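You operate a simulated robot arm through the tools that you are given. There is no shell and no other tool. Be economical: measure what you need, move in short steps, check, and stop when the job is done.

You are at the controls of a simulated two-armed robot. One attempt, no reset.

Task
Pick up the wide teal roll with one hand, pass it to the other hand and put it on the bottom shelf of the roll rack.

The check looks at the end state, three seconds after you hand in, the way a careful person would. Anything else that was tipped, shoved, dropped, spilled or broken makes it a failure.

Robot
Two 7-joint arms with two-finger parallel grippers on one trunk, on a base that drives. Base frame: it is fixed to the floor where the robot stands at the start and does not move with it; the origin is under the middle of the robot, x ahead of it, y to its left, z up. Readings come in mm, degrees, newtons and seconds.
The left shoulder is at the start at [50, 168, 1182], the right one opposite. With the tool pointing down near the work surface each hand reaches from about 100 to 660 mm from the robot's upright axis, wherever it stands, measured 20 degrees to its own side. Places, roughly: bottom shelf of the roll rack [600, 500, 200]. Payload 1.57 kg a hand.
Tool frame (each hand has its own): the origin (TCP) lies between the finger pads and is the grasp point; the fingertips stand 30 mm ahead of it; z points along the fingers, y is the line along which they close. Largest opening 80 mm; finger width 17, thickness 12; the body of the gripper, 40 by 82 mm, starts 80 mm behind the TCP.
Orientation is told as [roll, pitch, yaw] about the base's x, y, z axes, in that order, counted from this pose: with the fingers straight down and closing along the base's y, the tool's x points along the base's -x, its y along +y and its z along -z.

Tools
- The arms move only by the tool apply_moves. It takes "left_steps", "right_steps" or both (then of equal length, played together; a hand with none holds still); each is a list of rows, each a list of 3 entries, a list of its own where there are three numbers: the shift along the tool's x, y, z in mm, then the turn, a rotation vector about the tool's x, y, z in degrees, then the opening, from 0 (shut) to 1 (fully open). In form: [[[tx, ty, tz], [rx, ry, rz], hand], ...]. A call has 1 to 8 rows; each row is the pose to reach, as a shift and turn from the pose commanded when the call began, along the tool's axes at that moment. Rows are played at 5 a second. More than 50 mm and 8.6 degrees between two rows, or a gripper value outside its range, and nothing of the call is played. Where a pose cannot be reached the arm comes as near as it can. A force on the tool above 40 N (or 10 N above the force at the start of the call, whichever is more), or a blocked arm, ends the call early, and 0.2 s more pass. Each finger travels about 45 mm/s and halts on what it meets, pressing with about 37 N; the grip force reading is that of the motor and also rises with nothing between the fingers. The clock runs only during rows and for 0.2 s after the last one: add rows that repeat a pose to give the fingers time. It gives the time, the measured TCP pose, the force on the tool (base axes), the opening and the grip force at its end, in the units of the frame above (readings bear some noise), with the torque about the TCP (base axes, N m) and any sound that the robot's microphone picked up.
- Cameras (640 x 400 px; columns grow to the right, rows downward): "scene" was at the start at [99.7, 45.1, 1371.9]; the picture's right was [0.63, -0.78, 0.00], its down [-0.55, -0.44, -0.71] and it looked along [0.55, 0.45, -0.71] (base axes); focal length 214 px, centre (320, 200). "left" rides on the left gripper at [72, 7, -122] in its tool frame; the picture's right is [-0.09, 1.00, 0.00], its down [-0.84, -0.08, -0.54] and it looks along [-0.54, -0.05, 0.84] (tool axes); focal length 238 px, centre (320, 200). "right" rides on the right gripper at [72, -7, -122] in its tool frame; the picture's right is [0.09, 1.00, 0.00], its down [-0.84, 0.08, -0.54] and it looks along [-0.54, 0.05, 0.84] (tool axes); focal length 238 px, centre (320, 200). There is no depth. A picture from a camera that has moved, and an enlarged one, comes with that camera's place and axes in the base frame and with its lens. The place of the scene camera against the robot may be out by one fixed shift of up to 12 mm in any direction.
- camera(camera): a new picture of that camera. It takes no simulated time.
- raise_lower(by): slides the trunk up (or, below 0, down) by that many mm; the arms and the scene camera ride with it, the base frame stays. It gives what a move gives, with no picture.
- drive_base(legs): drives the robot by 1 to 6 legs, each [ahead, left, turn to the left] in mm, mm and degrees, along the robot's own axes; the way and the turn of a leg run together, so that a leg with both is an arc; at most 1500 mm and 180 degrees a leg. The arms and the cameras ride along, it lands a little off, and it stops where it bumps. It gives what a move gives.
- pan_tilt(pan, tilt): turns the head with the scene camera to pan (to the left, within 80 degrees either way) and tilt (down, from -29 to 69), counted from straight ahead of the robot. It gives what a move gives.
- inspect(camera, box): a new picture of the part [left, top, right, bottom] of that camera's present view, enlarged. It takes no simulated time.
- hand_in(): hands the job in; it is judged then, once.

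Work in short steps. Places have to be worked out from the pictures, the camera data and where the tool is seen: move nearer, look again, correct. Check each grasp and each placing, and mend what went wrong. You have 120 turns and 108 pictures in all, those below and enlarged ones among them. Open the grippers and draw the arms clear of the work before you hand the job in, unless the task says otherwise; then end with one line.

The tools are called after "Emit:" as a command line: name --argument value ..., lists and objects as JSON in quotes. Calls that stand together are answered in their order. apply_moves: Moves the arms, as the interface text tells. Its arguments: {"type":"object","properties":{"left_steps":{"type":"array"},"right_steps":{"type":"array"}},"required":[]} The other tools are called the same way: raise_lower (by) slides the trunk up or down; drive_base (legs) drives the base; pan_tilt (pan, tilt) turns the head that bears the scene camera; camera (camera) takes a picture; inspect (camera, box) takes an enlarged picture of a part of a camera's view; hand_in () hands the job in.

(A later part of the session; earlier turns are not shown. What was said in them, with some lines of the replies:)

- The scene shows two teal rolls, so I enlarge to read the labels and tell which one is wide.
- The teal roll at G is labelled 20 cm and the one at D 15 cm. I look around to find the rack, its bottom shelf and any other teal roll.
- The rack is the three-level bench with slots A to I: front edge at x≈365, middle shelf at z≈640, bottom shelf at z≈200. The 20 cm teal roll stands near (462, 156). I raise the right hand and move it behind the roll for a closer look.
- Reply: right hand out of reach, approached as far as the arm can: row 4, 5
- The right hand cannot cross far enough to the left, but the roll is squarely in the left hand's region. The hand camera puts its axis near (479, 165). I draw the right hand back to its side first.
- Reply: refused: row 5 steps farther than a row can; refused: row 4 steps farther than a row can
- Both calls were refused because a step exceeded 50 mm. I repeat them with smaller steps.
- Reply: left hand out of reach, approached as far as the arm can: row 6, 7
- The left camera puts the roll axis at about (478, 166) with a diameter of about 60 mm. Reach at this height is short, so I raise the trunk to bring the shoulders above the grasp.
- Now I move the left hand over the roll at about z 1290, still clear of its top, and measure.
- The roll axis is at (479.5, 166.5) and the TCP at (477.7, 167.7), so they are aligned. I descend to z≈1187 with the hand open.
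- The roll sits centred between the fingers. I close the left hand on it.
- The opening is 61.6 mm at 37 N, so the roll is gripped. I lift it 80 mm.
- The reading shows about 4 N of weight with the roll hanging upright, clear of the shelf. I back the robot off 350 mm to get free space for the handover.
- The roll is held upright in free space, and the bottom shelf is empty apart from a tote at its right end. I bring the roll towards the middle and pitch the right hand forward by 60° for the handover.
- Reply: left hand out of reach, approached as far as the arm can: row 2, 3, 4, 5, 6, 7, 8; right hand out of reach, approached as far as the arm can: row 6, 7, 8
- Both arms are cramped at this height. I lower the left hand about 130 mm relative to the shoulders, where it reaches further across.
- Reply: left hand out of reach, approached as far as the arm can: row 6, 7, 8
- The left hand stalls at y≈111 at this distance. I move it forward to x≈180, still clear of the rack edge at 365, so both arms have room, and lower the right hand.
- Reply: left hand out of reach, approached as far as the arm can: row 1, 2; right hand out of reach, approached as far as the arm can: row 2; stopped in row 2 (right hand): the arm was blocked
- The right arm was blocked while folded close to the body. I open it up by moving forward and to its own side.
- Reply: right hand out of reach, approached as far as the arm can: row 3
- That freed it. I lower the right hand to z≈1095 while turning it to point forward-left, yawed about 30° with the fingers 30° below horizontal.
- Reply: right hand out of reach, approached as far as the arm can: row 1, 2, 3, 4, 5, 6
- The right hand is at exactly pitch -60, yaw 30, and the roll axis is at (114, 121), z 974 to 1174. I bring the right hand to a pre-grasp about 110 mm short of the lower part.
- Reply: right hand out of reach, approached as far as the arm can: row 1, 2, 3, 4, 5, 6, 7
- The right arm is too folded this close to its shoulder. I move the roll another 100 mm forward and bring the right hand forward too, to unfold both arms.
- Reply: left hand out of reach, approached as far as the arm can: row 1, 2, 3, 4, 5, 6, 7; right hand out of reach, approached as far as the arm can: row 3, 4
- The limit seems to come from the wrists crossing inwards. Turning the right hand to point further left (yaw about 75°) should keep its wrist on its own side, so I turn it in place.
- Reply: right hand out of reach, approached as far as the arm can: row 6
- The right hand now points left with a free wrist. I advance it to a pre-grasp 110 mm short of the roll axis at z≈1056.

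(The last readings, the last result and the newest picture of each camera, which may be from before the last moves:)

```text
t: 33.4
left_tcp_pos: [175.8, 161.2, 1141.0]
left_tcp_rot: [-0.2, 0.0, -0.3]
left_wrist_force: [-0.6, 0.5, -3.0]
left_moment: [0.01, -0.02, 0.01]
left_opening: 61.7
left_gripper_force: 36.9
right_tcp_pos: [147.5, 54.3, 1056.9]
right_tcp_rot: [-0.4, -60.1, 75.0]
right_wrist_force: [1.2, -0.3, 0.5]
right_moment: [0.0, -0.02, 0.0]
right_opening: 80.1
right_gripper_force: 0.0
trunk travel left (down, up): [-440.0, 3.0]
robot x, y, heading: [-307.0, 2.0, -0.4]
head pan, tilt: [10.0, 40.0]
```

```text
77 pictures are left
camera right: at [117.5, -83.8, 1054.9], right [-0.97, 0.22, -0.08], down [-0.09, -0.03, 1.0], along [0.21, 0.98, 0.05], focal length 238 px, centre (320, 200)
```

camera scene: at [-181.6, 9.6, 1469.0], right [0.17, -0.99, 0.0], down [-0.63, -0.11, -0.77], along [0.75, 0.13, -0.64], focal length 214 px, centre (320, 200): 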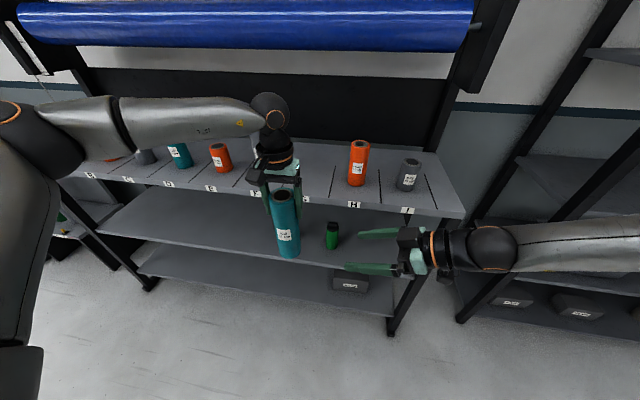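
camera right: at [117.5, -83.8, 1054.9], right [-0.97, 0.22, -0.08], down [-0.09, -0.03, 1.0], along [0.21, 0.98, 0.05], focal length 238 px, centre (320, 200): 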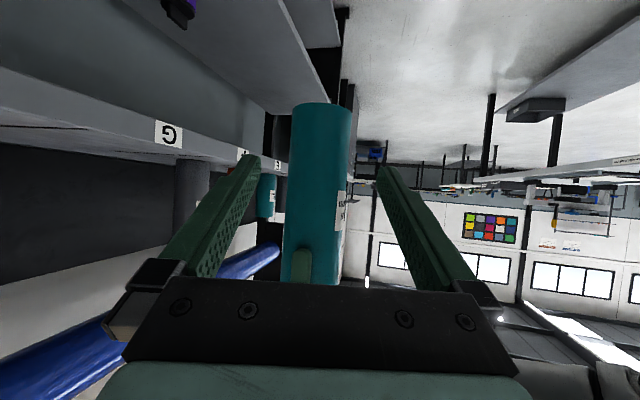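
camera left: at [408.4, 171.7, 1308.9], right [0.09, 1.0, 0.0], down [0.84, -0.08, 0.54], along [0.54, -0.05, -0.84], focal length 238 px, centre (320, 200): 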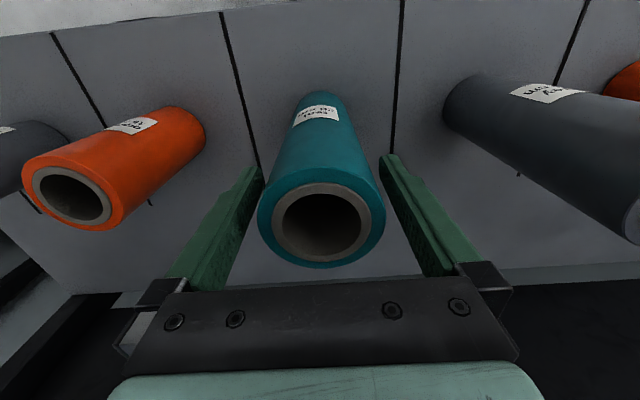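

The roll is centred between the right fingers. I advance horizontally onto it.

Emit:
apply_moves --right_steps '[[[-11, 0, 19], [0, 0, 0], 1], [[-22, 0, 38], [0, 0, 0], 1], [[-33, 0, 58], [0, 0, 0], 1], [[-44, 0, 77], [0, 0, 0], 1], [[-54, 0, 94], [0, 0, 0], 1], [[-54, 0, 94], [0, 0, 0], 1]]'

Emit:
camera --camera "right"

Emit:
camera --camera "scene"

```text
t: 34.8
left_tcp_pos: [175.7, 161.0, 1142.5]
left_tcp_rot: [-0.2, -0.1, -0.3]
left_wrist_force: [-0.6, 0.3, -3.4]
left_moment: [0.0, 0.01, 0.0]
left_opening: 61.3
left_gripper_force: 36.6
right_tcp_pos: [176.6, 159.6, 1056.8]
right_tcp_rot: [-0.3, -60.1, 75.1]
right_wrist_force: [0.4, -0.1, 0.3]
right_moment: [0.0, 0.0, 0.01]
right_opening: 79.8
right_gripper_force: 0.0
trunk travel left (down, up): [-440.0, 3.0]
robot x, y, heading: [-302.7, 1.2, -0.2]
head pan, tilt: [10.0, 40.0]
```

```text
76 pictures are left
camera right: at [146.1, 21.2, 1055.0], right [-0.97, 0.22, -0.08], down [-0.09, -0.03, 1.0], along [0.21, 0.98, 0.05], focal length 238 px, centre (320, 200)
```

right: 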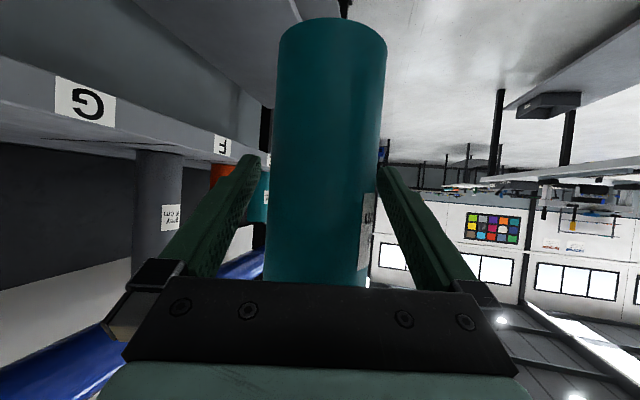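

```text
75 pictures are left
camera scene: at [-181.6, 8.7, 1469.0], right [0.17, -0.99, 0.0], down [-0.63, -0.11, -0.77], along [0.75, 0.13, -0.64], focal length 214 px, centre (320, 200)
```

scene: 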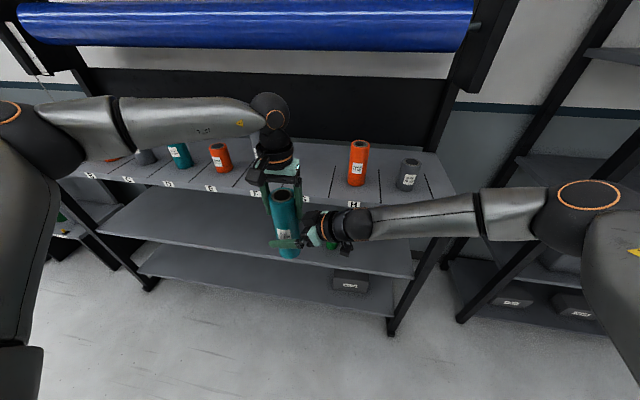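

The roll is between the right fingers, so I close the right hand while the left keeps its grip.

Emit:
apply_moves --right_steps '[[[0, 0, 0], [0, 0, 0], 0.6], [[0, 0, 0], [0, 0, 0], 0.6], [[0, 0, 0], [0, 0, 0], 0.5], [[0, 0, 0], [0, 0, 0], 0.5], [[0, 0, 0], [0, 0, 0], 0.4], [[0, 0, 0], [0, 0, 0], 0.4]]'

```text
t: 36.2
left_tcp_pos: [176.6, 161.8, 1142.2]
left_tcp_rot: [-0.3, -0.2, -0.3]
left_wrist_force: [5.6, -1.4, -5.4]
left_moment: [0.11, -0.25, 0.05]
left_opening: 61.8
left_gripper_force: 36.9
right_tcp_pos: [175.7, 160.1, 1055.6]
right_tcp_rot: [-0.4, -60.1, 75.2]
right_wrist_force: [-6.8, 2.3, 0.9]
right_moment: [-0.28, -0.3, -0.02]
right_opening: 61.6
right_gripper_force: 37.1
trunk travel left (down, up): [-440.0, 3.0]
robot x, y, heading: [-301.7, 3.2, -0.2]
head pan, tilt: [10.0, 40.0]
```

The right hand grips at 61.6 mm and 37 N. I open the left hand and then lift it straight off the roll.

Emit:
apply_moves --left_steps '[[[0, 0, 0], [0, 0, 0], 0.9], [[0, 0, 0], [0, 0, 0], 1], [[0, 0, 0], [0, 0, 0], 1], [[0, 0, 0], [0, 0, 0], 1]]'

Emit:
apply_moves --left_steps '[[[0, 0, -30], [0, 0, 0], 1], [[0, 0, -60], [0, 0, 0], 1], [[0, 0, -90], [0, 0, 0], 1], [[0, 10, -120], [0, 0, 0], 1], [[0, 40, -140], [0, 0, 0], 1], [[0, 80, -140], [0, 0, 0], 1], [[0, 110, -140], [0, 0, 0], 1], [[0, 110, -140], [0, 0, 0], 1]]'

Emit:
camera --camera "scene"

```text
t: 37.2
left_tcp_pos: [175.6, 161.7, 1142.6]
left_tcp_rot: [-0.2, -0.1, -0.4]
left_wrist_force: [-0.6, 1.3, -0.4]
left_moment: [-0.04, -0.01, -0.02]
left_opening: 78.7
left_gripper_force: 0.0
right_tcp_pos: [176.8, 158.9, 1057.0]
right_tcp_rot: [-0.3, -60.2, 75.1]
right_wrist_force: [1.5, -0.4, -0.6]
right_moment: [0.16, 0.04, 0.06]
right_opening: 61.3
right_gripper_force: 37.4
trunk travel left (down, up): [-440.0, 3.0]
robot x, y, heading: [-301.3, 0.4, -0.3]
head pan, tilt: [10.0, 40.0]
```

```text
t: 39.0
left_tcp_pos: [175.0, 270.7, 1282.8]
left_tcp_rot: [-0.1, -0.2, -0.3]
left_wrist_force: [-0.1, -0.5, -0.1]
left_moment: [0.0, -0.02, 0.01]
left_opening: 80.1
left_gripper_force: 0.1
left hand out of reach, approached as far as the arm can: row 3, 4
right_tcp_pos: [177.4, 158.5, 1055.6]
right_tcp_rot: [-0.3, -60.2, 75.0]
right_wrist_force: [-0.1, 0.2, -0.2]
right_moment: [0.01, 0.0, 0.01]
right_opening: 61.4
right_gripper_force: 37.1
trunk travel left (down, up): [-440.0, 3.0]
robot x, y, heading: [-302.3, 3.4, -0.2]
head pan, tilt: [10.0, 40.0]
```

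```text
74 pictures are left
camera scene: at [-181.5, 9.0, 1469.0], right [0.17, -0.99, 0.0], down [-0.63, -0.11, -0.77], along [0.75, 0.13, -0.64], focal length 214 px, centre (320, 200)
```

scene: 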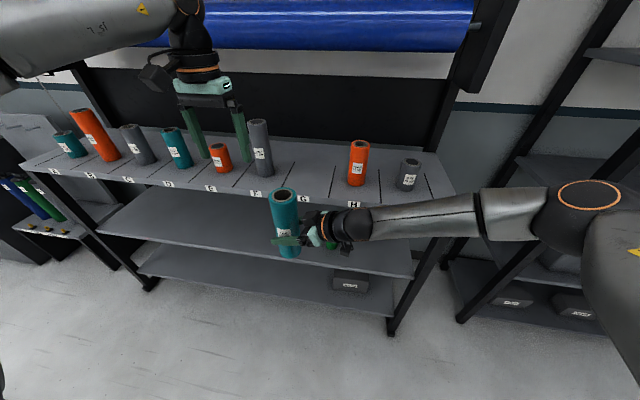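

The handover is done: the right hand alone holds the roll upright. Now I retract the left hand to its side, and swing the right hand back to its own side while turning it to point forward.

Emit:
apply_moves --left_steps '[[[34, 0, -7], [0, 0, 0], 1], [[68, 0, -15], [0, 0, 0], 1], [[102, 0, -22], [0, 0, 0], 1], [[136, 0, -30], [0, 0, 0], 1], [[170, 0, -37], [0, 0, 0], 1], [[204, 0, -45], [0, 0, 0], 1], [[238, 0, -52], [0, 0, 0], 1], [[270, 0, -60], [0, 0, 0], 1]]' --right_steps '[[[12.6, -6.7, -21.8], [6.5, 0, 3.75], 0.4], [[25, -13.5, -43.5], [13, 0, 7.5], 0.4], [[37.7, -20, -65], [19.5, 0, 11.25], 0.4], [[50, -27, -87], [26, 0, 15], 0.4], [[63, -33.6, -109], [32.5, 0, 18.75], 0.4], [[75, -40.4, -130], [39, 0, 22.5], 0.4], [[88, -47, -152], [45.5, 0, 26.25], 0.4], [[100, -54, -174], [52, 0, 30], 0.4]]'

Emit:
camera --camera "scene"

```text
t: 40.8
left_tcp_pos: [-96.3, 269.4, 1343.6]
left_tcp_rot: [-0.1, -0.2, -0.3]
left_wrist_force: [0.7, 0.7, 0.1]
left_moment: [-0.01, 0.0, 0.0]
left_opening: 80.2
left_gripper_force: 0.0
right_tcp_pos: [160.0, -76.3, 1081.9]
right_tcp_rot: [-0.4, -58.7, 24.2]
right_wrist_force: [-0.1, -0.1, -2.9]
right_moment: [-0.01, 0.04, 0.0]
right_opening: 61.4
right_gripper_force: 37.1
right hand out of reach, approached as far as the arm can: row 6, 7, 8
trunk travel left (down, up): [-440.0, 3.0]
robot x, y, heading: [-304.9, 1.0, -0.6]
head pan, tilt: [10.0, 40.0]
```

```text
73 pictures are left
camera scene: at [-183.0, 7.9, 1469.1], right [0.17, -0.99, 0.0], down [-0.63, -0.11, -0.77], along [0.76, 0.13, -0.64], focal length 214 px, centre (320, 200)
```

scene: 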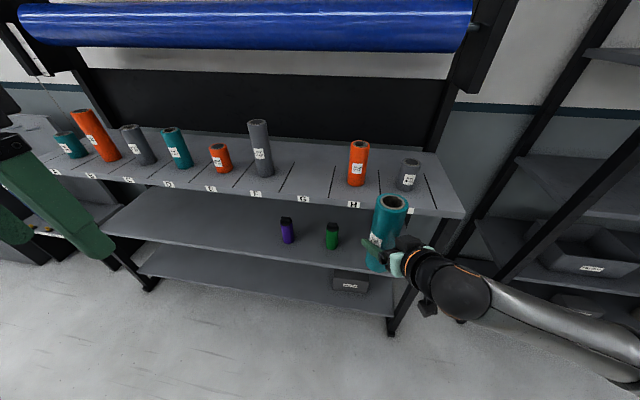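

The roll is secure, with the right hand at yaw 24. All is clear of the rack edge at x=365, so I lower the trunk towards the bottom shelf.

Emit:
raise_lower --by -435

Emit:
camera --camera "scene"

Emit:
camera --camera "right"

```text
refused: -435 is not a number from -400 to 400
```

```text
72 pictures are left
camera scene: at [-183.0, 7.9, 1469.1], right [0.17, -0.99, 0.0], down [-0.63, -0.11, -0.77], along [0.76, 0.13, -0.64], focal length 214 px, centre (320, 200)
```

scene: 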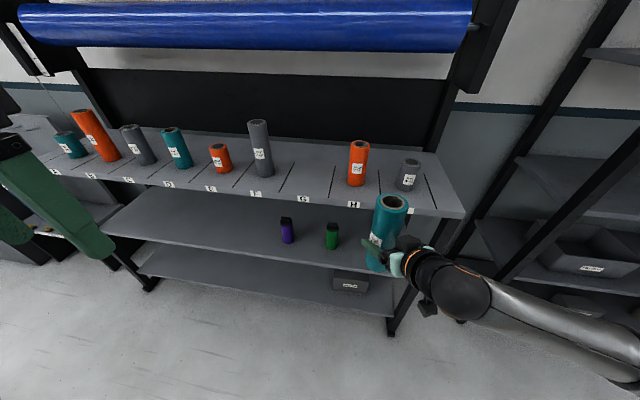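

```text
71 pictures are left
camera right: at [32.6, -139.1, 1083.5], right [-0.45, 0.89, -0.08], down [-0.06, 0.06, 1.0], along [0.89, 0.45, 0.02], focal length 238 px, centre (320, 200)
```

right: 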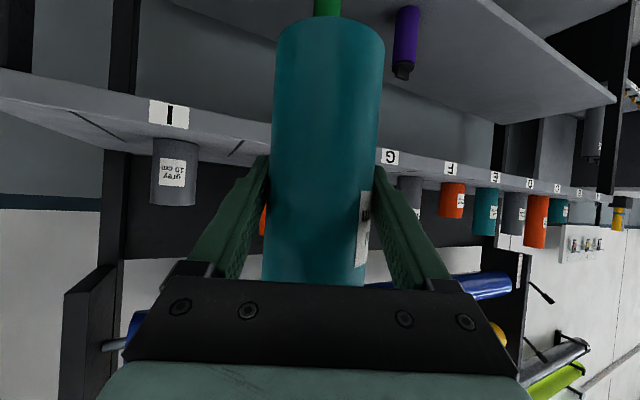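

The limit is 400 mm per call, so I lower by 400.

Emit:
raise_lower --by -400

Emit:
camera --camera "scene"

Emit:
camera --camera "right"

```text
t: 44.6
left_tcp_pos: [-94.8, 270.8, 943.8]
left_tcp_rot: [-0.2, 0.0, -0.3]
left_wrist_force: [0.2, -0.1, 0.2]
left_moment: [0.01, 0.0, 0.03]
left_opening: 80.1
left_gripper_force: 0.2
right_tcp_pos: [160.1, -74.3, 680.9]
right_tcp_rot: [-0.6, -58.7, 24.4]
right_wrist_force: [0.6, 0.1, -3.6]
right_moment: [-0.02, 0.08, 0.0]
right_opening: 61.6
right_gripper_force: 36.6
trunk travel left (down, up): [-40.0, 403.0]
robot x, y, heading: [-301.2, 1.5, 0.0]
head pan, tilt: [10.0, 40.0]
```

```text
70 pictures are left
camera scene: at [-181.7, 8.9, 1069.0], right [0.17, -0.99, 0.0], down [-0.63, -0.11, -0.77], along [0.75, 0.13, -0.64], focal length 214 px, centre (320, 200)
```

scene: 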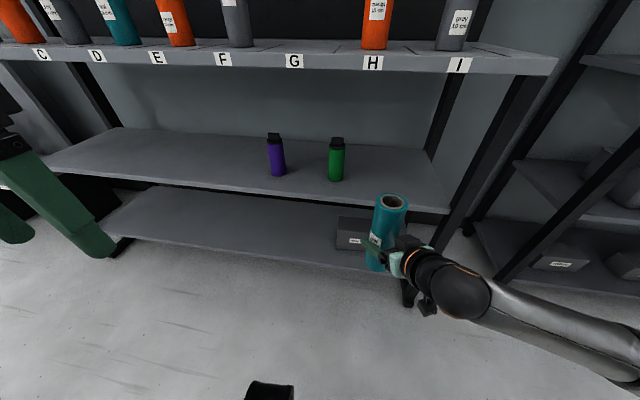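

```text
69 pictures are left
camera right: at [33.8, -137.8, 683.4], right [-0.45, 0.89, -0.08], down [-0.06, 0.06, 1.0], along [0.89, 0.45, 0.02], focal length 238 px, centre (320, 200)
```

right: 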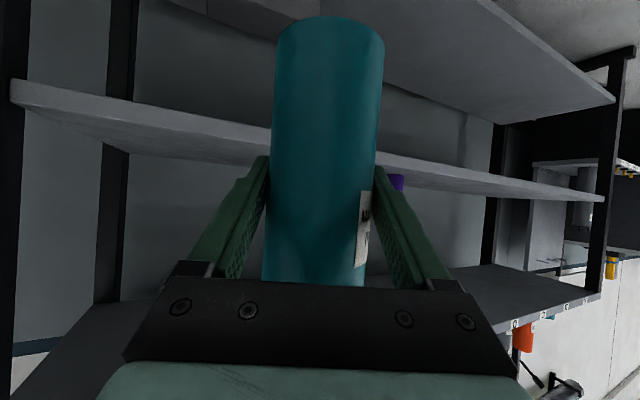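

The tote's left end is at about y=36, so I aim for y≈250–300 on the bare shelf. First I check the left side for obstacles before driving, and the robot's own base.

Emit:
pan_tilt --pan 75 --tilt 45

Emit:
apply_moves --right_steps '[[[16, -2, 15], [0, 0, 0], 0.4], [[32, -4, 30], [0, 0, 0], 0.4], [[48, -6, 45], [0, 0, 0], 0.4], [[63, -8, 60], [0, 0, 0], 0.4], [[63, -8, 60], [0, 0, 0], 0.4]]'

Emit:
camera --camera "scene"

```text
t: 46.0
left_tcp_pos: [-94.3, 272.1, 943.7]
left_tcp_rot: [-0.2, 0.0, -0.3]
left_wrist_force: [0.9, 0.0, 1.0]
left_moment: [-0.01, -0.01, -0.01]
left_opening: 79.9
left_gripper_force: 0.1
right_tcp_pos: [160.5, -74.9, 682.1]
right_tcp_rot: [-0.5, -58.7, 24.4]
right_wrist_force: [0.0, 0.0, -3.4]
right_moment: [0.01, 0.02, 0.0]
right_opening: 61.4
right_gripper_force: 37.1
trunk travel left (down, up): [-40.0, 403.0]
robot x, y, heading: [-301.1, 2.3, -0.3]
head pan, tilt: [75.0, 45.0]
```

```text
t: 47.1
left_tcp_pos: [-94.2, 271.0, 943.7]
left_tcp_rot: [-0.2, -0.1, -0.3]
left_wrist_force: [-0.6, -0.9, -0.4]
left_moment: [0.05, -0.01, 0.01]
left_opening: 80.0
left_gripper_force: 0.2
right_tcp_pos: [169.1, -91.1, 667.5]
right_tcp_rot: [-0.2, -58.5, 24.4]
right_wrist_force: [0.5, 0.3, -3.5]
right_moment: [-0.05, 0.04, -0.01]
right_opening: 61.5
right_gripper_force: 37.4
right hand out of reach, approached as far as the arm can: row 1, 2, 3, 4, 5
trunk travel left (down, up): [-40.0, 403.0]
robot x, y, heading: [-302.6, 0.1, -0.0]
head pan, tilt: [75.0, 45.0]
```

```text
68 pictures are left
camera scene: at [-244.1, 73.0, 1061.7], right [0.96, -0.26, 0.0], down [-0.19, -0.68, -0.71], along [0.19, 0.68, -0.71], focal length 214 px, centre (320, 200)
```

scene: 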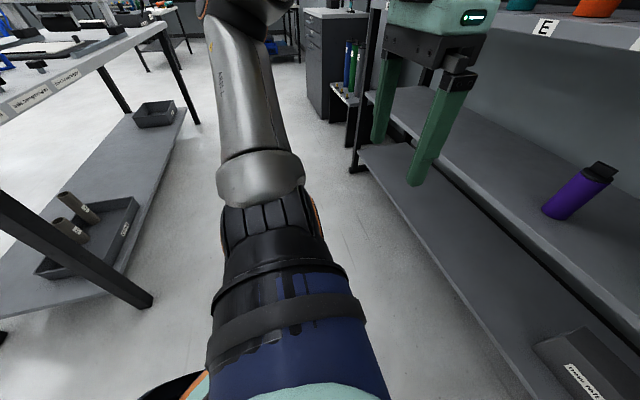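

The aisle is clear to the left (the bench is beyond x=-900) and the shelf is bare there. The right wrist is at its sideways limit, so I turn the hand to yaw about 60 as I lower it, and will turn the robot to compensate.

Emit:
apply_moves --right_steps '[[[26, 9, 21], [-5.1, 0, -3.1], 0.4], [[52, 18, 42], [-10.2, 0, -6.3], 0.4], [[79, 27, 62], [-15.3, 0, -9.4], 0.4], [[105, 36, 83], [-20.5, 0, -12.5], 0.4], [[132, 45, 104], [-25.6, 0, -15.7], 0.4], [[158, 55, 125], [-30.7, 0, -18.8], 0.4], [[158, 55, 125], [-30.7, 0, -18.8], 0.4]]'

Emit:
pan_tilt --pan 0 --tilt 45

Emit:
camera --camera "right"

```text
t: 48.8
left_tcp_pos: [-94.8, 271.5, 943.5]
left_tcp_rot: [-0.2, -0.1, -0.3]
left_wrist_force: [0.5, 0.0, 0.3]
left_moment: [-0.03, -0.03, 0.01]
left_opening: 80.0
left_gripper_force: 0.1
right_tcp_pos: [171.8, -29.3, 467.5]
right_tcp_rot: [-0.7, -58.4, 60.5]
right_wrist_force: [-1.1, 0.3, -2.8]
right_moment: [-0.06, 0.01, 0.03]
right_opening: 61.3
right_gripper_force: 37.1
trunk travel left (down, up): [-40.0, 403.0]
robot x, y, heading: [-303.4, 0.5, -0.4]
head pan, tilt: [75.0, 45.0]
```

```text
t: 50.2
left_tcp_pos: [-95.7, 270.4, 942.9]
left_tcp_rot: [-0.2, -0.2, -0.3]
left_wrist_force: [0.3, -0.2, -0.4]
left_moment: [-0.02, -0.01, 0.0]
left_opening: 80.2
left_gripper_force: 0.0
right_tcp_pos: [172.1, -28.7, 468.8]
right_tcp_rot: [-0.6, -58.4, 60.5]
right_wrist_force: [0.1, 0.6, -3.4]
right_moment: [0.0, 0.0, -0.02]
right_opening: 61.2
right_gripper_force: 37.2
trunk travel left (down, up): [-40.0, 403.0]
robot x, y, heading: [-300.8, 0.9, -0.2]
head pan, tilt: [0.0, 45.0]
```

```text
67 pictures are left
camera right: at [106.9, -155.1, 470.1], right [-0.89, 0.46, -0.08], down [-0.08, 0.02, 1.0], along [0.46, 0.89, 0.02], focal length 238 px, centre (320, 200)
```

right: 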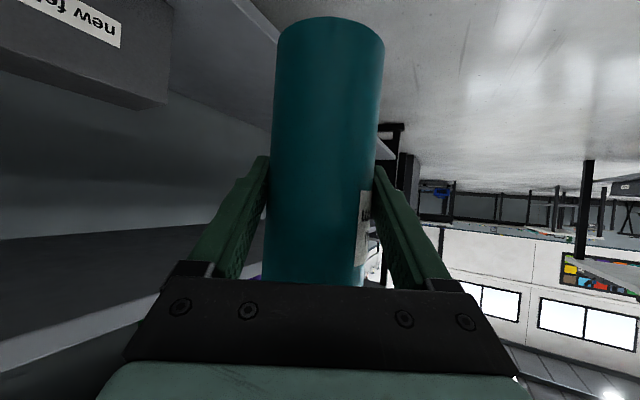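

At yaw 60 the arm moves freely and is now at z 468. I finish lowering: trunk 38 mm more, then the arm to z≈330, still well in front of the rack.

Emit:
raise_lower --by -38

Emit:
apply_moves --right_steps '[[[28, 0, 17], [0, 0, 0], 0.4], [[56, 0, 34], [0, 0, 0], 0.4], [[84, 0, 51], [0, 0, 0], 0.4], [[84, 0, 51], [0, 0, 0], 0.4]]'

Emit:
camera --camera "scene"

```text
t: 51.0
left_tcp_pos: [-95.5, 270.1, 904.5]
left_tcp_rot: [-0.2, -0.1, -0.3]
left_wrist_force: [0.5, -0.7, -0.3]
left_moment: [-0.01, 0.01, 0.02]
left_opening: 79.8
left_gripper_force: 0.0
right_tcp_pos: [171.7, -28.7, 429.6]
right_tcp_rot: [-0.6, -58.5, 60.5]
right_wrist_force: [0.4, 0.0, -2.9]
right_moment: [-0.03, 0.02, -0.01]
right_opening: 61.2
right_gripper_force: 37.0
trunk travel left (down, up): [-2.0, 441.0]
robot x, y, heading: [-302.3, -0.8, -0.4]
head pan, tilt: [0.0, 45.0]
```

```text
t: 52.0
left_tcp_pos: [-94.6, 269.9, 904.7]
left_tcp_rot: [-0.2, -0.1, -0.3]
left_wrist_force: [-0.6, -0.4, -0.5]
left_moment: [-0.01, 0.04, -0.01]
left_opening: 80.0
left_gripper_force: 0.0
right_tcp_pos: [169.9, -31.4, 331.7]
right_tcp_rot: [-0.6, -58.5, 60.5]
right_wrist_force: [-0.9, 0.3, -3.4]
right_moment: [-0.01, -0.03, 0.01]
right_opening: 61.4
right_gripper_force: 36.3
trunk travel left (down, up): [-2.0, 441.0]
robot x, y, heading: [-299.4, 3.5, -0.2]
head pan, tilt: [0.0, 45.0]
```

```text
66 pictures are left
camera scene: at [-184.2, -5.8, 1023.7], right [-0.01, -1.0, 0.0], down [-0.71, 0.0, -0.71], along [0.71, 0.0, -0.71], focal length 214 px, centre (320, 200)
```

scene: 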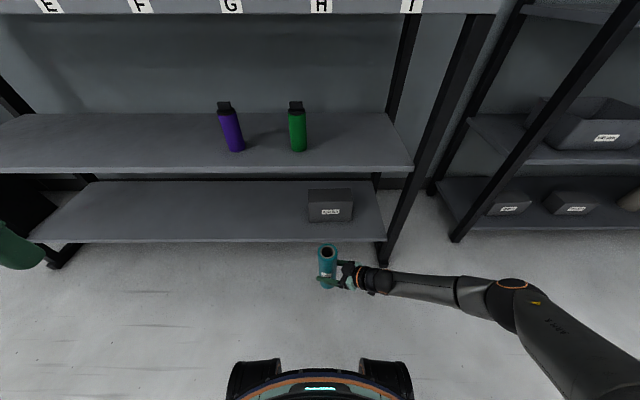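

The view is clear: the roll is in front of the rack and the tote is on the right at y<51. I drive left 380 mm, staying clear of the rack, then look.

Emit:
drive_base --legs '[[0, 380, 0]]'

Emit:
camera --camera "scene"

```text
t: 54.5
left_tcp_pos: [-92.5, 654.9, 905.5]
left_tcp_rot: [-0.3, -0.1, -0.4]
left_wrist_force: [-0.2, -0.8, 0.2]
left_moment: [0.0, -0.03, 0.01]
left_opening: 80.1
left_gripper_force: 0.1
right_tcp_pos: [172.9, 351.1, 332.1]
right_tcp_rot: [-0.6, -58.5, 60.3]
right_wrist_force: [0.1, 0.8, -4.4]
right_moment: [-0.03, 0.04, -0.03]
right_opening: 61.5
right_gripper_force: 36.8
trunk travel left (down, up): [-2.0, 441.0]
robot x, y, heading: [-301.5, 384.5, -0.4]
head pan, tilt: [0.0, 45.0]
```

```text
65 pictures are left
camera scene: at [-181.9, 377.1, 1023.7], right [-0.01, -1.0, 0.0], down [-0.71, 0.01, -0.71], along [0.71, 0.0, -0.71], focal length 214 px, centre (320, 200)
```

scene: 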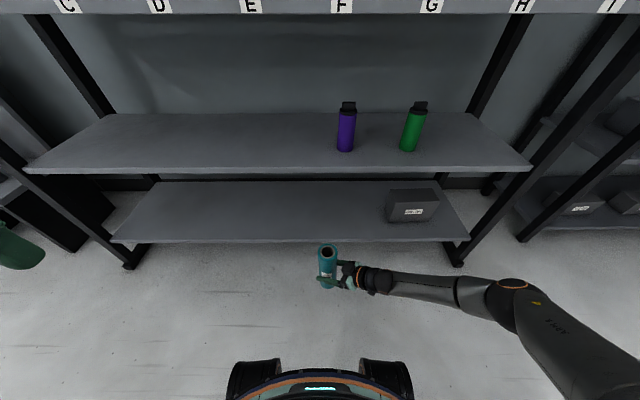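

The path forward is clear and the elbow stays behind the hand. I drive 150 mm forward and recheck.

Emit:
drive_base --legs '[[150, 0, 0]]'

Emit:
camera --camera "scene"

Emit:
camera --camera "right"

```text
t: 55.8
left_tcp_pos: [58.4, 652.7, 906.0]
left_tcp_rot: [-0.3, 0.0, -0.2]
left_wrist_force: [0.6, 0.1, -0.4]
left_moment: [-0.01, -0.03, -0.01]
left_opening: 80.2
left_gripper_force: 0.0
right_tcp_pos: [325.0, 350.7, 332.0]
right_tcp_rot: [-0.5, -58.5, 60.5]
right_wrist_force: [-0.2, -0.5, -3.0]
right_moment: [-0.04, 0.0, -0.01]
right_opening: 61.4
right_gripper_force: 36.9
trunk travel left (down, up): [-2.0, 441.0]
robot x, y, heading: [-148.5, 385.7, -0.3]
head pan, tilt: [0.0, 45.0]
```

```text
64 pictures are left
camera scene: at [-30.4, 376.6, 1023.7], right [0.0, -1.0, 0.0], down [-0.71, 0.0, -0.71], along [0.71, 0.0, -0.71], focal length 214 px, centre (320, 200)
```

scene: 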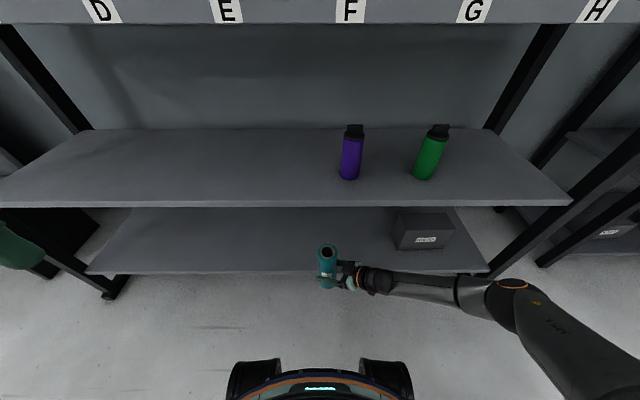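

```text
63 pictures are left
camera right: at [259.8, 225.6, 334.4], right [-0.89, 0.46, -0.08], down [-0.08, 0.02, 1.0], along [0.46, 0.89, 0.02], focal length 238 px, centre (320, 200)
```

right: 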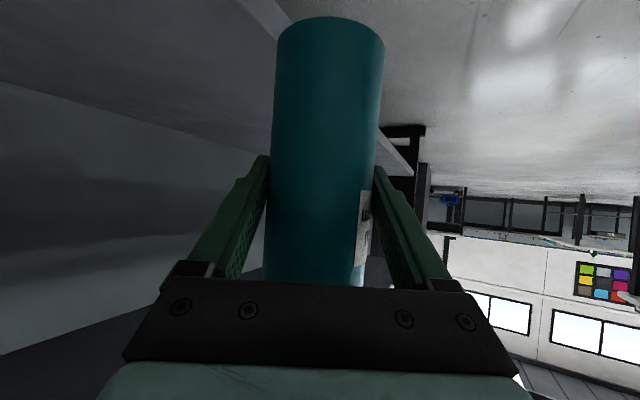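

The shelf height estimate is 200–245, so I raise the hand 25 mm for margin and drive the last 115 mm in.

Emit:
apply_moves --right_steps '[[[-21, 0, -13], [0, 0, 0], 0.4], [[-21, 0, -13], [0, 0, 0], 0.4]]'

Emit:
drive_base --legs '[[118, 0, 0]]'

Emit:
camera --camera "scene"

Emit:
camera --camera "right"

```text
t: 56.4
left_tcp_pos: [58.6, 653.5, 905.6]
left_tcp_rot: [0.0, -0.1, -0.2]
left_wrist_force: [0.5, -0.2, 0.5]
left_moment: [0.0, 0.03, 0.03]
left_opening: 79.7
left_gripper_force: 0.0
right_tcp_pos: [323.8, 350.5, 356.9]
right_tcp_rot: [-0.7, -58.4, 60.5]
right_wrist_force: [-0.6, 0.2, -3.4]
right_moment: [0.01, -0.01, 0.0]
right_opening: 61.6
right_gripper_force: 36.7
trunk travel left (down, up): [-2.0, 441.0]
robot x, y, heading: [-149.0, 384.8, -0.4]
head pan, tilt: [0.0, 45.0]
```

```text
t: 57.7
left_tcp_pos: [174.0, 652.0, 904.5]
left_tcp_rot: [-0.2, -0.1, -0.2]
left_wrist_force: [0.4, -0.6, -0.5]
left_moment: [-0.04, 0.0, -0.01]
left_opening: 80.1
left_gripper_force: 0.1
right_tcp_pos: [439.9, 350.1, 356.7]
right_tcp_rot: [-0.6, -58.4, 60.5]
right_wrist_force: [-0.3, 0.2, -3.0]
right_moment: [-0.02, 0.05, -0.03]
right_opening: 61.4
right_gripper_force: 37.1
trunk travel left (down, up): [-2.0, 441.0]
robot x, y, heading: [-30.7, 382.9, -0.2]
head pan, tilt: [0.0, 45.0]
```

```text
62 pictures are left
camera scene: at [84.9, 376.2, 1023.7], right [0.0, -1.0, 0.0], down [-0.71, 0.0, -0.71], along [0.71, 0.0, -0.71], focal length 214 px, centre (320, 200)
```

scene: 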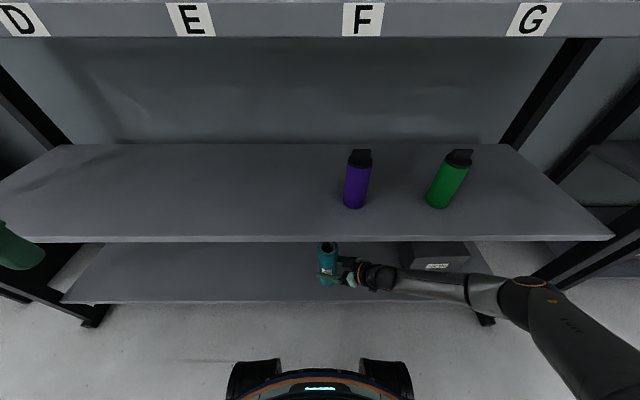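

```text
61 pictures are left
camera right: at [375.2, 225.4, 359.3], right [-0.89, 0.46, -0.08], down [-0.08, 0.02, 1.0], along [0.46, 0.89, 0.02], focal length 238 px, centre (320, 200)
```

right: 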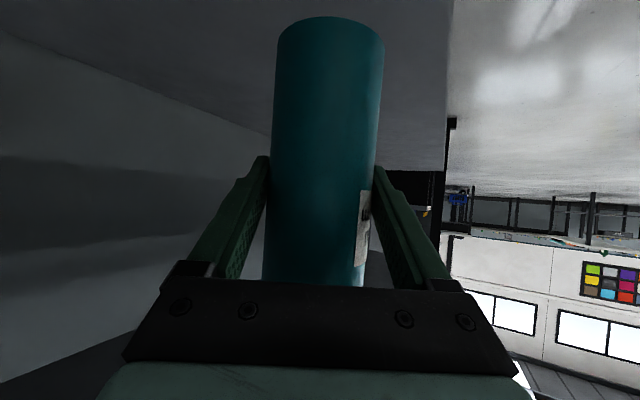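

The roll is over the bottom shelf, about 70 mm inside the edge, with the tote well to the right. I lower 35 mm first, then feel for contact.

Emit:
apply_moves --right_steps '[[[15, 0, 9], [0, 0, 0], 0.4], [[30, 0, 18], [0, 0, 0], 0.4], [[30, 0, 18], [0, 0, 0], 0.4]]'

Emit:
apply_moves --right_steps '[[[2.6, 0, 1.6], [0, 0, 0], 0.4], [[5.1, 0, 3.1], [0, 0, 0], 0.4], [[7.7, 0, 4.7], [0, 0, 0], 0.4], [[10.2, 0, 6.3], [0, 0, 0], 0.4], [[10.2, 0, 6.3], [0, 0, 0], 0.4]]'

Emit:
camera --camera "right"

```text
t: 58.5
left_tcp_pos: [174.5, 652.4, 905.6]
left_tcp_rot: [-0.2, -0.1, -0.2]
left_wrist_force: [-0.4, 0.0, -0.4]
left_moment: [0.0, -0.03, -0.03]
left_opening: 80.0
left_gripper_force: 0.0
right_tcp_pos: [439.1, 349.3, 321.8]
right_tcp_rot: [-0.5, -58.4, 60.6]
right_wrist_force: [-1.0, 0.2, -2.9]
right_moment: [-0.03, 0.02, -0.01]
right_opening: 61.2
right_gripper_force: 37.0
trunk travel left (down, up): [-2.0, 441.0]
robot x, y, heading: [-33.4, 380.5, -0.2]
head pan, tilt: [0.0, 45.0]
```

```text
t: 59.7
left_tcp_pos: [173.8, 653.1, 904.6]
left_tcp_rot: [-0.1, -0.1, -0.2]
left_wrist_force: [-0.1, -0.2, -0.6]
left_moment: [0.02, 0.04, -0.04]
left_opening: 80.0
left_gripper_force: 0.0
right_tcp_pos: [438.9, 350.0, 309.8]
right_tcp_rot: [-0.6, -58.5, 60.5]
right_wrist_force: [-0.1, 0.1, -3.7]
right_moment: [0.0, 0.01, 0.03]
right_opening: 61.3
right_gripper_force: 37.1
trunk travel left (down, up): [-2.0, 441.0]
robot x, y, heading: [-30.4, 386.5, -0.1]
head pan, tilt: [0.0, 45.0]
```

```text
60 pictures are left
camera right: at [374.5, 224.3, 311.7], right [-0.89, 0.46, -0.08], down [-0.08, 0.02, 1.0], along [0.46, 0.89, 0.02], focal length 238 px, centre (320, 200)
```

right: 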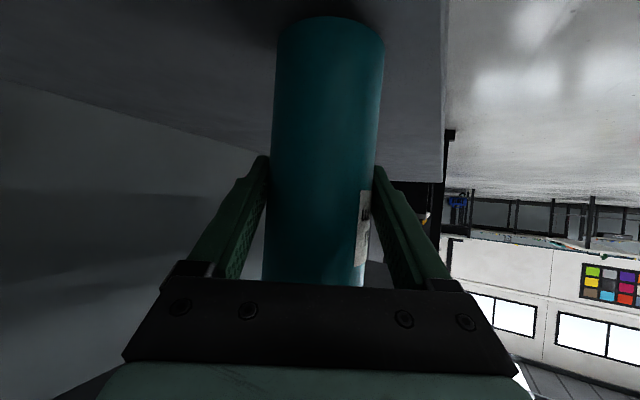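

There is no contact yet, with the roll's bottom at about 229. I continue in 2 mm rows.

Emit:
apply_moves --right_steps '[[[1.7, 0, 1.05], [0, 0, 0], 0.4], [[3.4, 0, 2.1], [0, 0, 0], 0.4], [[5.1, 0, 3.1], [0, 0, 0], 0.4], [[6.8, 0, 4.2], [0, 0, 0], 0.4], [[6.8, 0, 4.2], [0, 0, 0], 0.4]]'

Emit:
apply_moves --right_steps '[[[1.7, 0, 1.05], [0, 0, 0], 0.4], [[3.4, 0, 2.1], [0, 0, 0], 0.4], [[5.1, 0, 3.1], [0, 0, 0], 0.4], [[5.1, 0, 3.1], [0, 0, 0], 0.4]]'

```text
t: 60.9
left_tcp_pos: [173.0, 652.5, 905.3]
left_tcp_rot: [-0.2, -0.2, -0.3]
left_wrist_force: [0.1, -0.1, 0.5]
left_moment: [-0.02, 0.02, 0.0]
left_opening: 80.1
left_gripper_force: 0.0
right_tcp_pos: [440.5, 349.6, 303.0]
right_tcp_rot: [-0.6, -58.7, 60.5]
right_wrist_force: [-1.2, -1.8, 7.3]
right_moment: [0.15, 0.02, 0.02]
right_opening: 61.3
right_gripper_force: 37.0
trunk travel left (down, up): [-2.0, 441.0]
robot x, y, heading: [-34.4, 386.7, -0.3]
head pan, tilt: [0.0, 45.0]
```

```text
t: 61.9
left_tcp_pos: [172.5, 652.3, 905.3]
left_tcp_rot: [-0.2, -0.3, -0.3]
left_wrist_force: [-0.8, -0.1, -0.6]
left_moment: [0.01, 0.03, -0.04]
left_opening: 80.1
left_gripper_force: 0.1
right_tcp_pos: [441.6, 350.8, 298.1]
right_tcp_rot: [-0.9, -58.6, 60.7]
right_wrist_force: [5.9, -2.4, 16.5]
right_moment: [0.46, -0.4, -0.19]
right_opening: 61.7
right_gripper_force: 36.9
trunk travel left (down, up): [-2.0, 441.0]
robot x, y, heading: [-32.9, 384.3, -0.3]
head pan, tilt: [0.0, 45.0]
```

The roll touches the shelf at about z=302, with 16 N of press now. I ease up 4 mm to unload it and open the right hand slowly.

Emit:
apply_moves --right_steps '[[[-3.4, 0, -2.1], [0, 0, 0], 0.4], [[-3.4, 0, -2.1], [0, 0, 0], 0.4]]'

Emit:
apply_moves --right_steps '[[[0, 0, 0], [0, 0, 0], 0.8], [[0, 0, 0], [0, 0, 0], 0.9], [[0, 0, 0], [0, 0, 0], 1], [[0, 0, 0], [0, 0, 0], 1], [[0, 0, 0], [0, 0, 0], 1]]'

Emit:
camera --camera "right"

Emit:
camera --camera "scene"

```text
t: 62.5
left_tcp_pos: [174.2, 653.7, 904.9]
left_tcp_rot: [-0.2, 0.0, -0.2]
left_wrist_force: [0.1, 0.6, -0.6]
left_moment: [0.02, 0.0, -0.02]
left_opening: 80.2
left_gripper_force: 0.0
right_tcp_pos: [437.5, 350.5, 298.8]
right_tcp_rot: [-0.3, -58.2, 60.4]
right_wrist_force: [-1.1, 0.8, 0.6]
right_moment: [0.34, 0.01, 0.08]
right_opening: 61.5
right_gripper_force: 36.7
trunk travel left (down, up): [-2.0, 441.0]
robot x, y, heading: [-29.8, 383.3, -0.4]
head pan, tilt: [0.0, 45.0]
```

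```text
t: 63.7
left_tcp_pos: [174.2, 653.1, 906.2]
left_tcp_rot: [-0.2, -0.1, -0.2]
left_wrist_force: [-0.2, 0.6, -0.3]
left_moment: [-0.03, -0.01, 0.0]
left_opening: 80.2
left_gripper_force: 0.1
right_tcp_pos: [439.3, 350.8, 300.5]
right_tcp_rot: [-0.6, -58.4, 60.6]
right_wrist_force: [0.9, -0.2, -0.5]
right_moment: [0.03, 0.0, 0.02]
right_opening: 80.0
right_gripper_force: 0.0
trunk travel left (down, up): [-2.0, 441.0]
robot x, y, heading: [-34.7, 382.2, -0.2]
head pan, tilt: [0.0, 45.0]
```

```text
59 pictures are left
camera right: at [375.4, 224.7, 302.7], right [-0.89, 0.46, -0.08], down [-0.08, 0.02, 1.0], along [0.46, 0.89, 0.02], focal length 238 px, centre (320, 200)
```

right: 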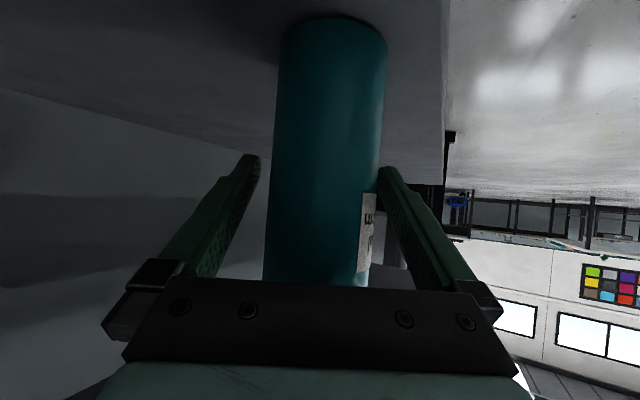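

```text
58 pictures are left
camera scene: at [84.8, 376.2, 1023.8], right [0.0, -1.0, 0.0], down [-0.71, 0.0, -0.71], along [0.71, 0.0, -0.71], focal length 214 px, centre (320, 200)
```

scene: 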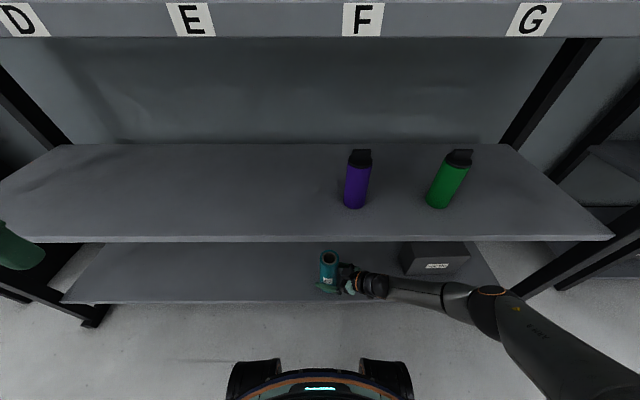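

The roll stands upright by itself and both fingers are clear. I withdraw horizontally straight back along the hand's direction, 60 mm first.

Emit:
apply_moves --right_steps '[[[7.9, 0, -12.8], [0, 0, 0], 1], [[15.7, 0, -25.6], [0, 0, 0], 1], [[23.6, 0, -38.3], [0, 0, 0], 1], [[31.4, 0, -51], [0, 0, 0], 1], [[31.4, 0, -51], [0, 0, 0], 1]]'

Emit:
camera --camera "right"

```text
t: 64.9
left_tcp_pos: [174.8, 653.5, 906.0]
left_tcp_rot: [-0.1, -0.2, -0.2]
left_wrist_force: [-0.5, -0.3, 0.0]
left_moment: [-0.02, -0.03, 0.0]
left_opening: 80.1
left_gripper_force: 0.1
right_tcp_pos: [409.5, 299.1, 300.0]
right_tcp_rot: [-0.6, -58.6, 60.6]
right_wrist_force: [-0.2, -0.3, 0.1]
right_moment: [-0.04, 0.01, 0.01]
right_opening: 80.0
right_gripper_force: 0.1
trunk travel left (down, up): [-2.0, 441.0]
robot x, y, heading: [-31.6, 383.1, 0.1]
head pan, tilt: [0.0, 45.0]
```

```text
57 pictures are left
camera right: at [345.6, 173.1, 302.3], right [-0.89, 0.45, -0.08], down [-0.08, 0.02, 1.0], along [0.45, 0.89, 0.02], focal length 238 px, centre (320, 200)
```

right: 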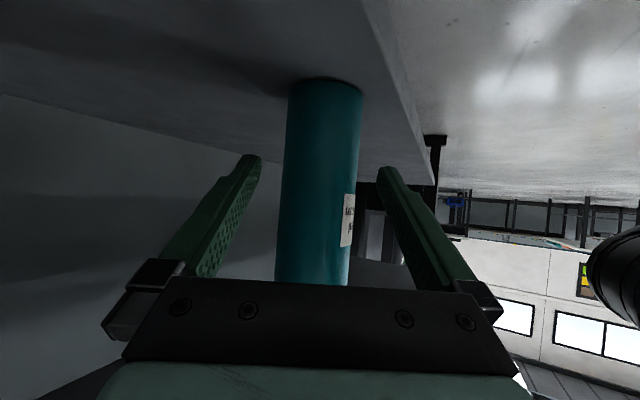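

The roll stands undisturbed. I withdraw another 50 mm and then drive the robot straight back.

Emit:
apply_moves --right_steps '[[[7.9, 0, -12.8], [0, 0, 0], 1], [[15.7, 0, -25.6], [0, 0, 0], 1], [[26.2, 0, -42.6], [0, 0, 0], 1], [[26.2, 0, -42.6], [0, 0, 0], 1]]'

Emit:
drive_base --legs '[[-300, 0, 0]]'

Emit:
camera --camera "scene"

```text
t: 65.9
left_tcp_pos: [173.7, 653.3, 905.9]
left_tcp_rot: [-0.2, -0.1, -0.2]
left_wrist_force: [0.0, -0.6, 0.1]
left_moment: [-0.01, -0.01, 0.01]
left_opening: 80.0
left_gripper_force: 0.0
right_tcp_pos: [383.0, 255.4, 299.6]
right_tcp_rot: [-0.6, -58.4, 60.6]
right_wrist_force: [0.0, 0.2, -1.0]
right_moment: [0.01, 0.01, 0.0]
right_opening: 79.9
right_gripper_force: 0.0
trunk travel left (down, up): [-2.0, 441.0]
robot x, y, heading: [-31.5, 383.5, -0.2]
head pan, tilt: [0.0, 45.0]
```

```text
t: 67.9
left_tcp_pos: [-124.3, 653.1, 905.2]
left_tcp_rot: [-0.1, -0.1, -0.1]
left_wrist_force: [0.4, -0.6, -0.1]
left_moment: [0.02, -0.01, 0.03]
left_opening: 80.1
left_gripper_force: 0.1
right_tcp_pos: [87.5, 257.5, 299.9]
right_tcp_rot: [-0.6, -58.5, 60.7]
right_wrist_force: [0.5, -0.2, -0.2]
right_moment: [0.0, 0.01, -0.01]
right_opening: 80.1
right_gripper_force: 0.1
trunk travel left (down, up): [-2.0, 441.0]
robot x, y, heading: [-331.0, 384.7, 0.1]
head pan, tilt: [0.0, 45.0]
```

```text
56 pictures are left
camera scene: at [-213.0, 377.2, 1023.8], right [0.0, -1.0, 0.0], down [-0.71, 0.0, -0.71], along [0.71, 0.0, -0.71], focal length 214 px, centre (320, 200)
```

scene: 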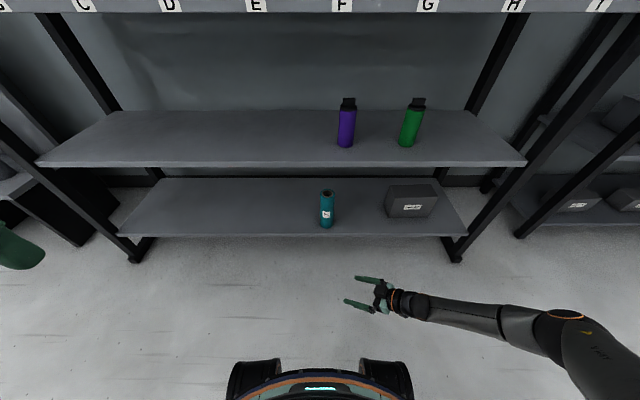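

The roll stands upright on the bottom shelf, nothing else has been disturbed, and both hands are open and clear. I hand in.

Emit:
hand_in

```text
The job is handed in.
```

I picked up the wide (20 cm) teal roll with the left hand, passed it to the right hand and stood it upright on the bottom shelf of the roll rack; the last picture showed nothing else disturbed.
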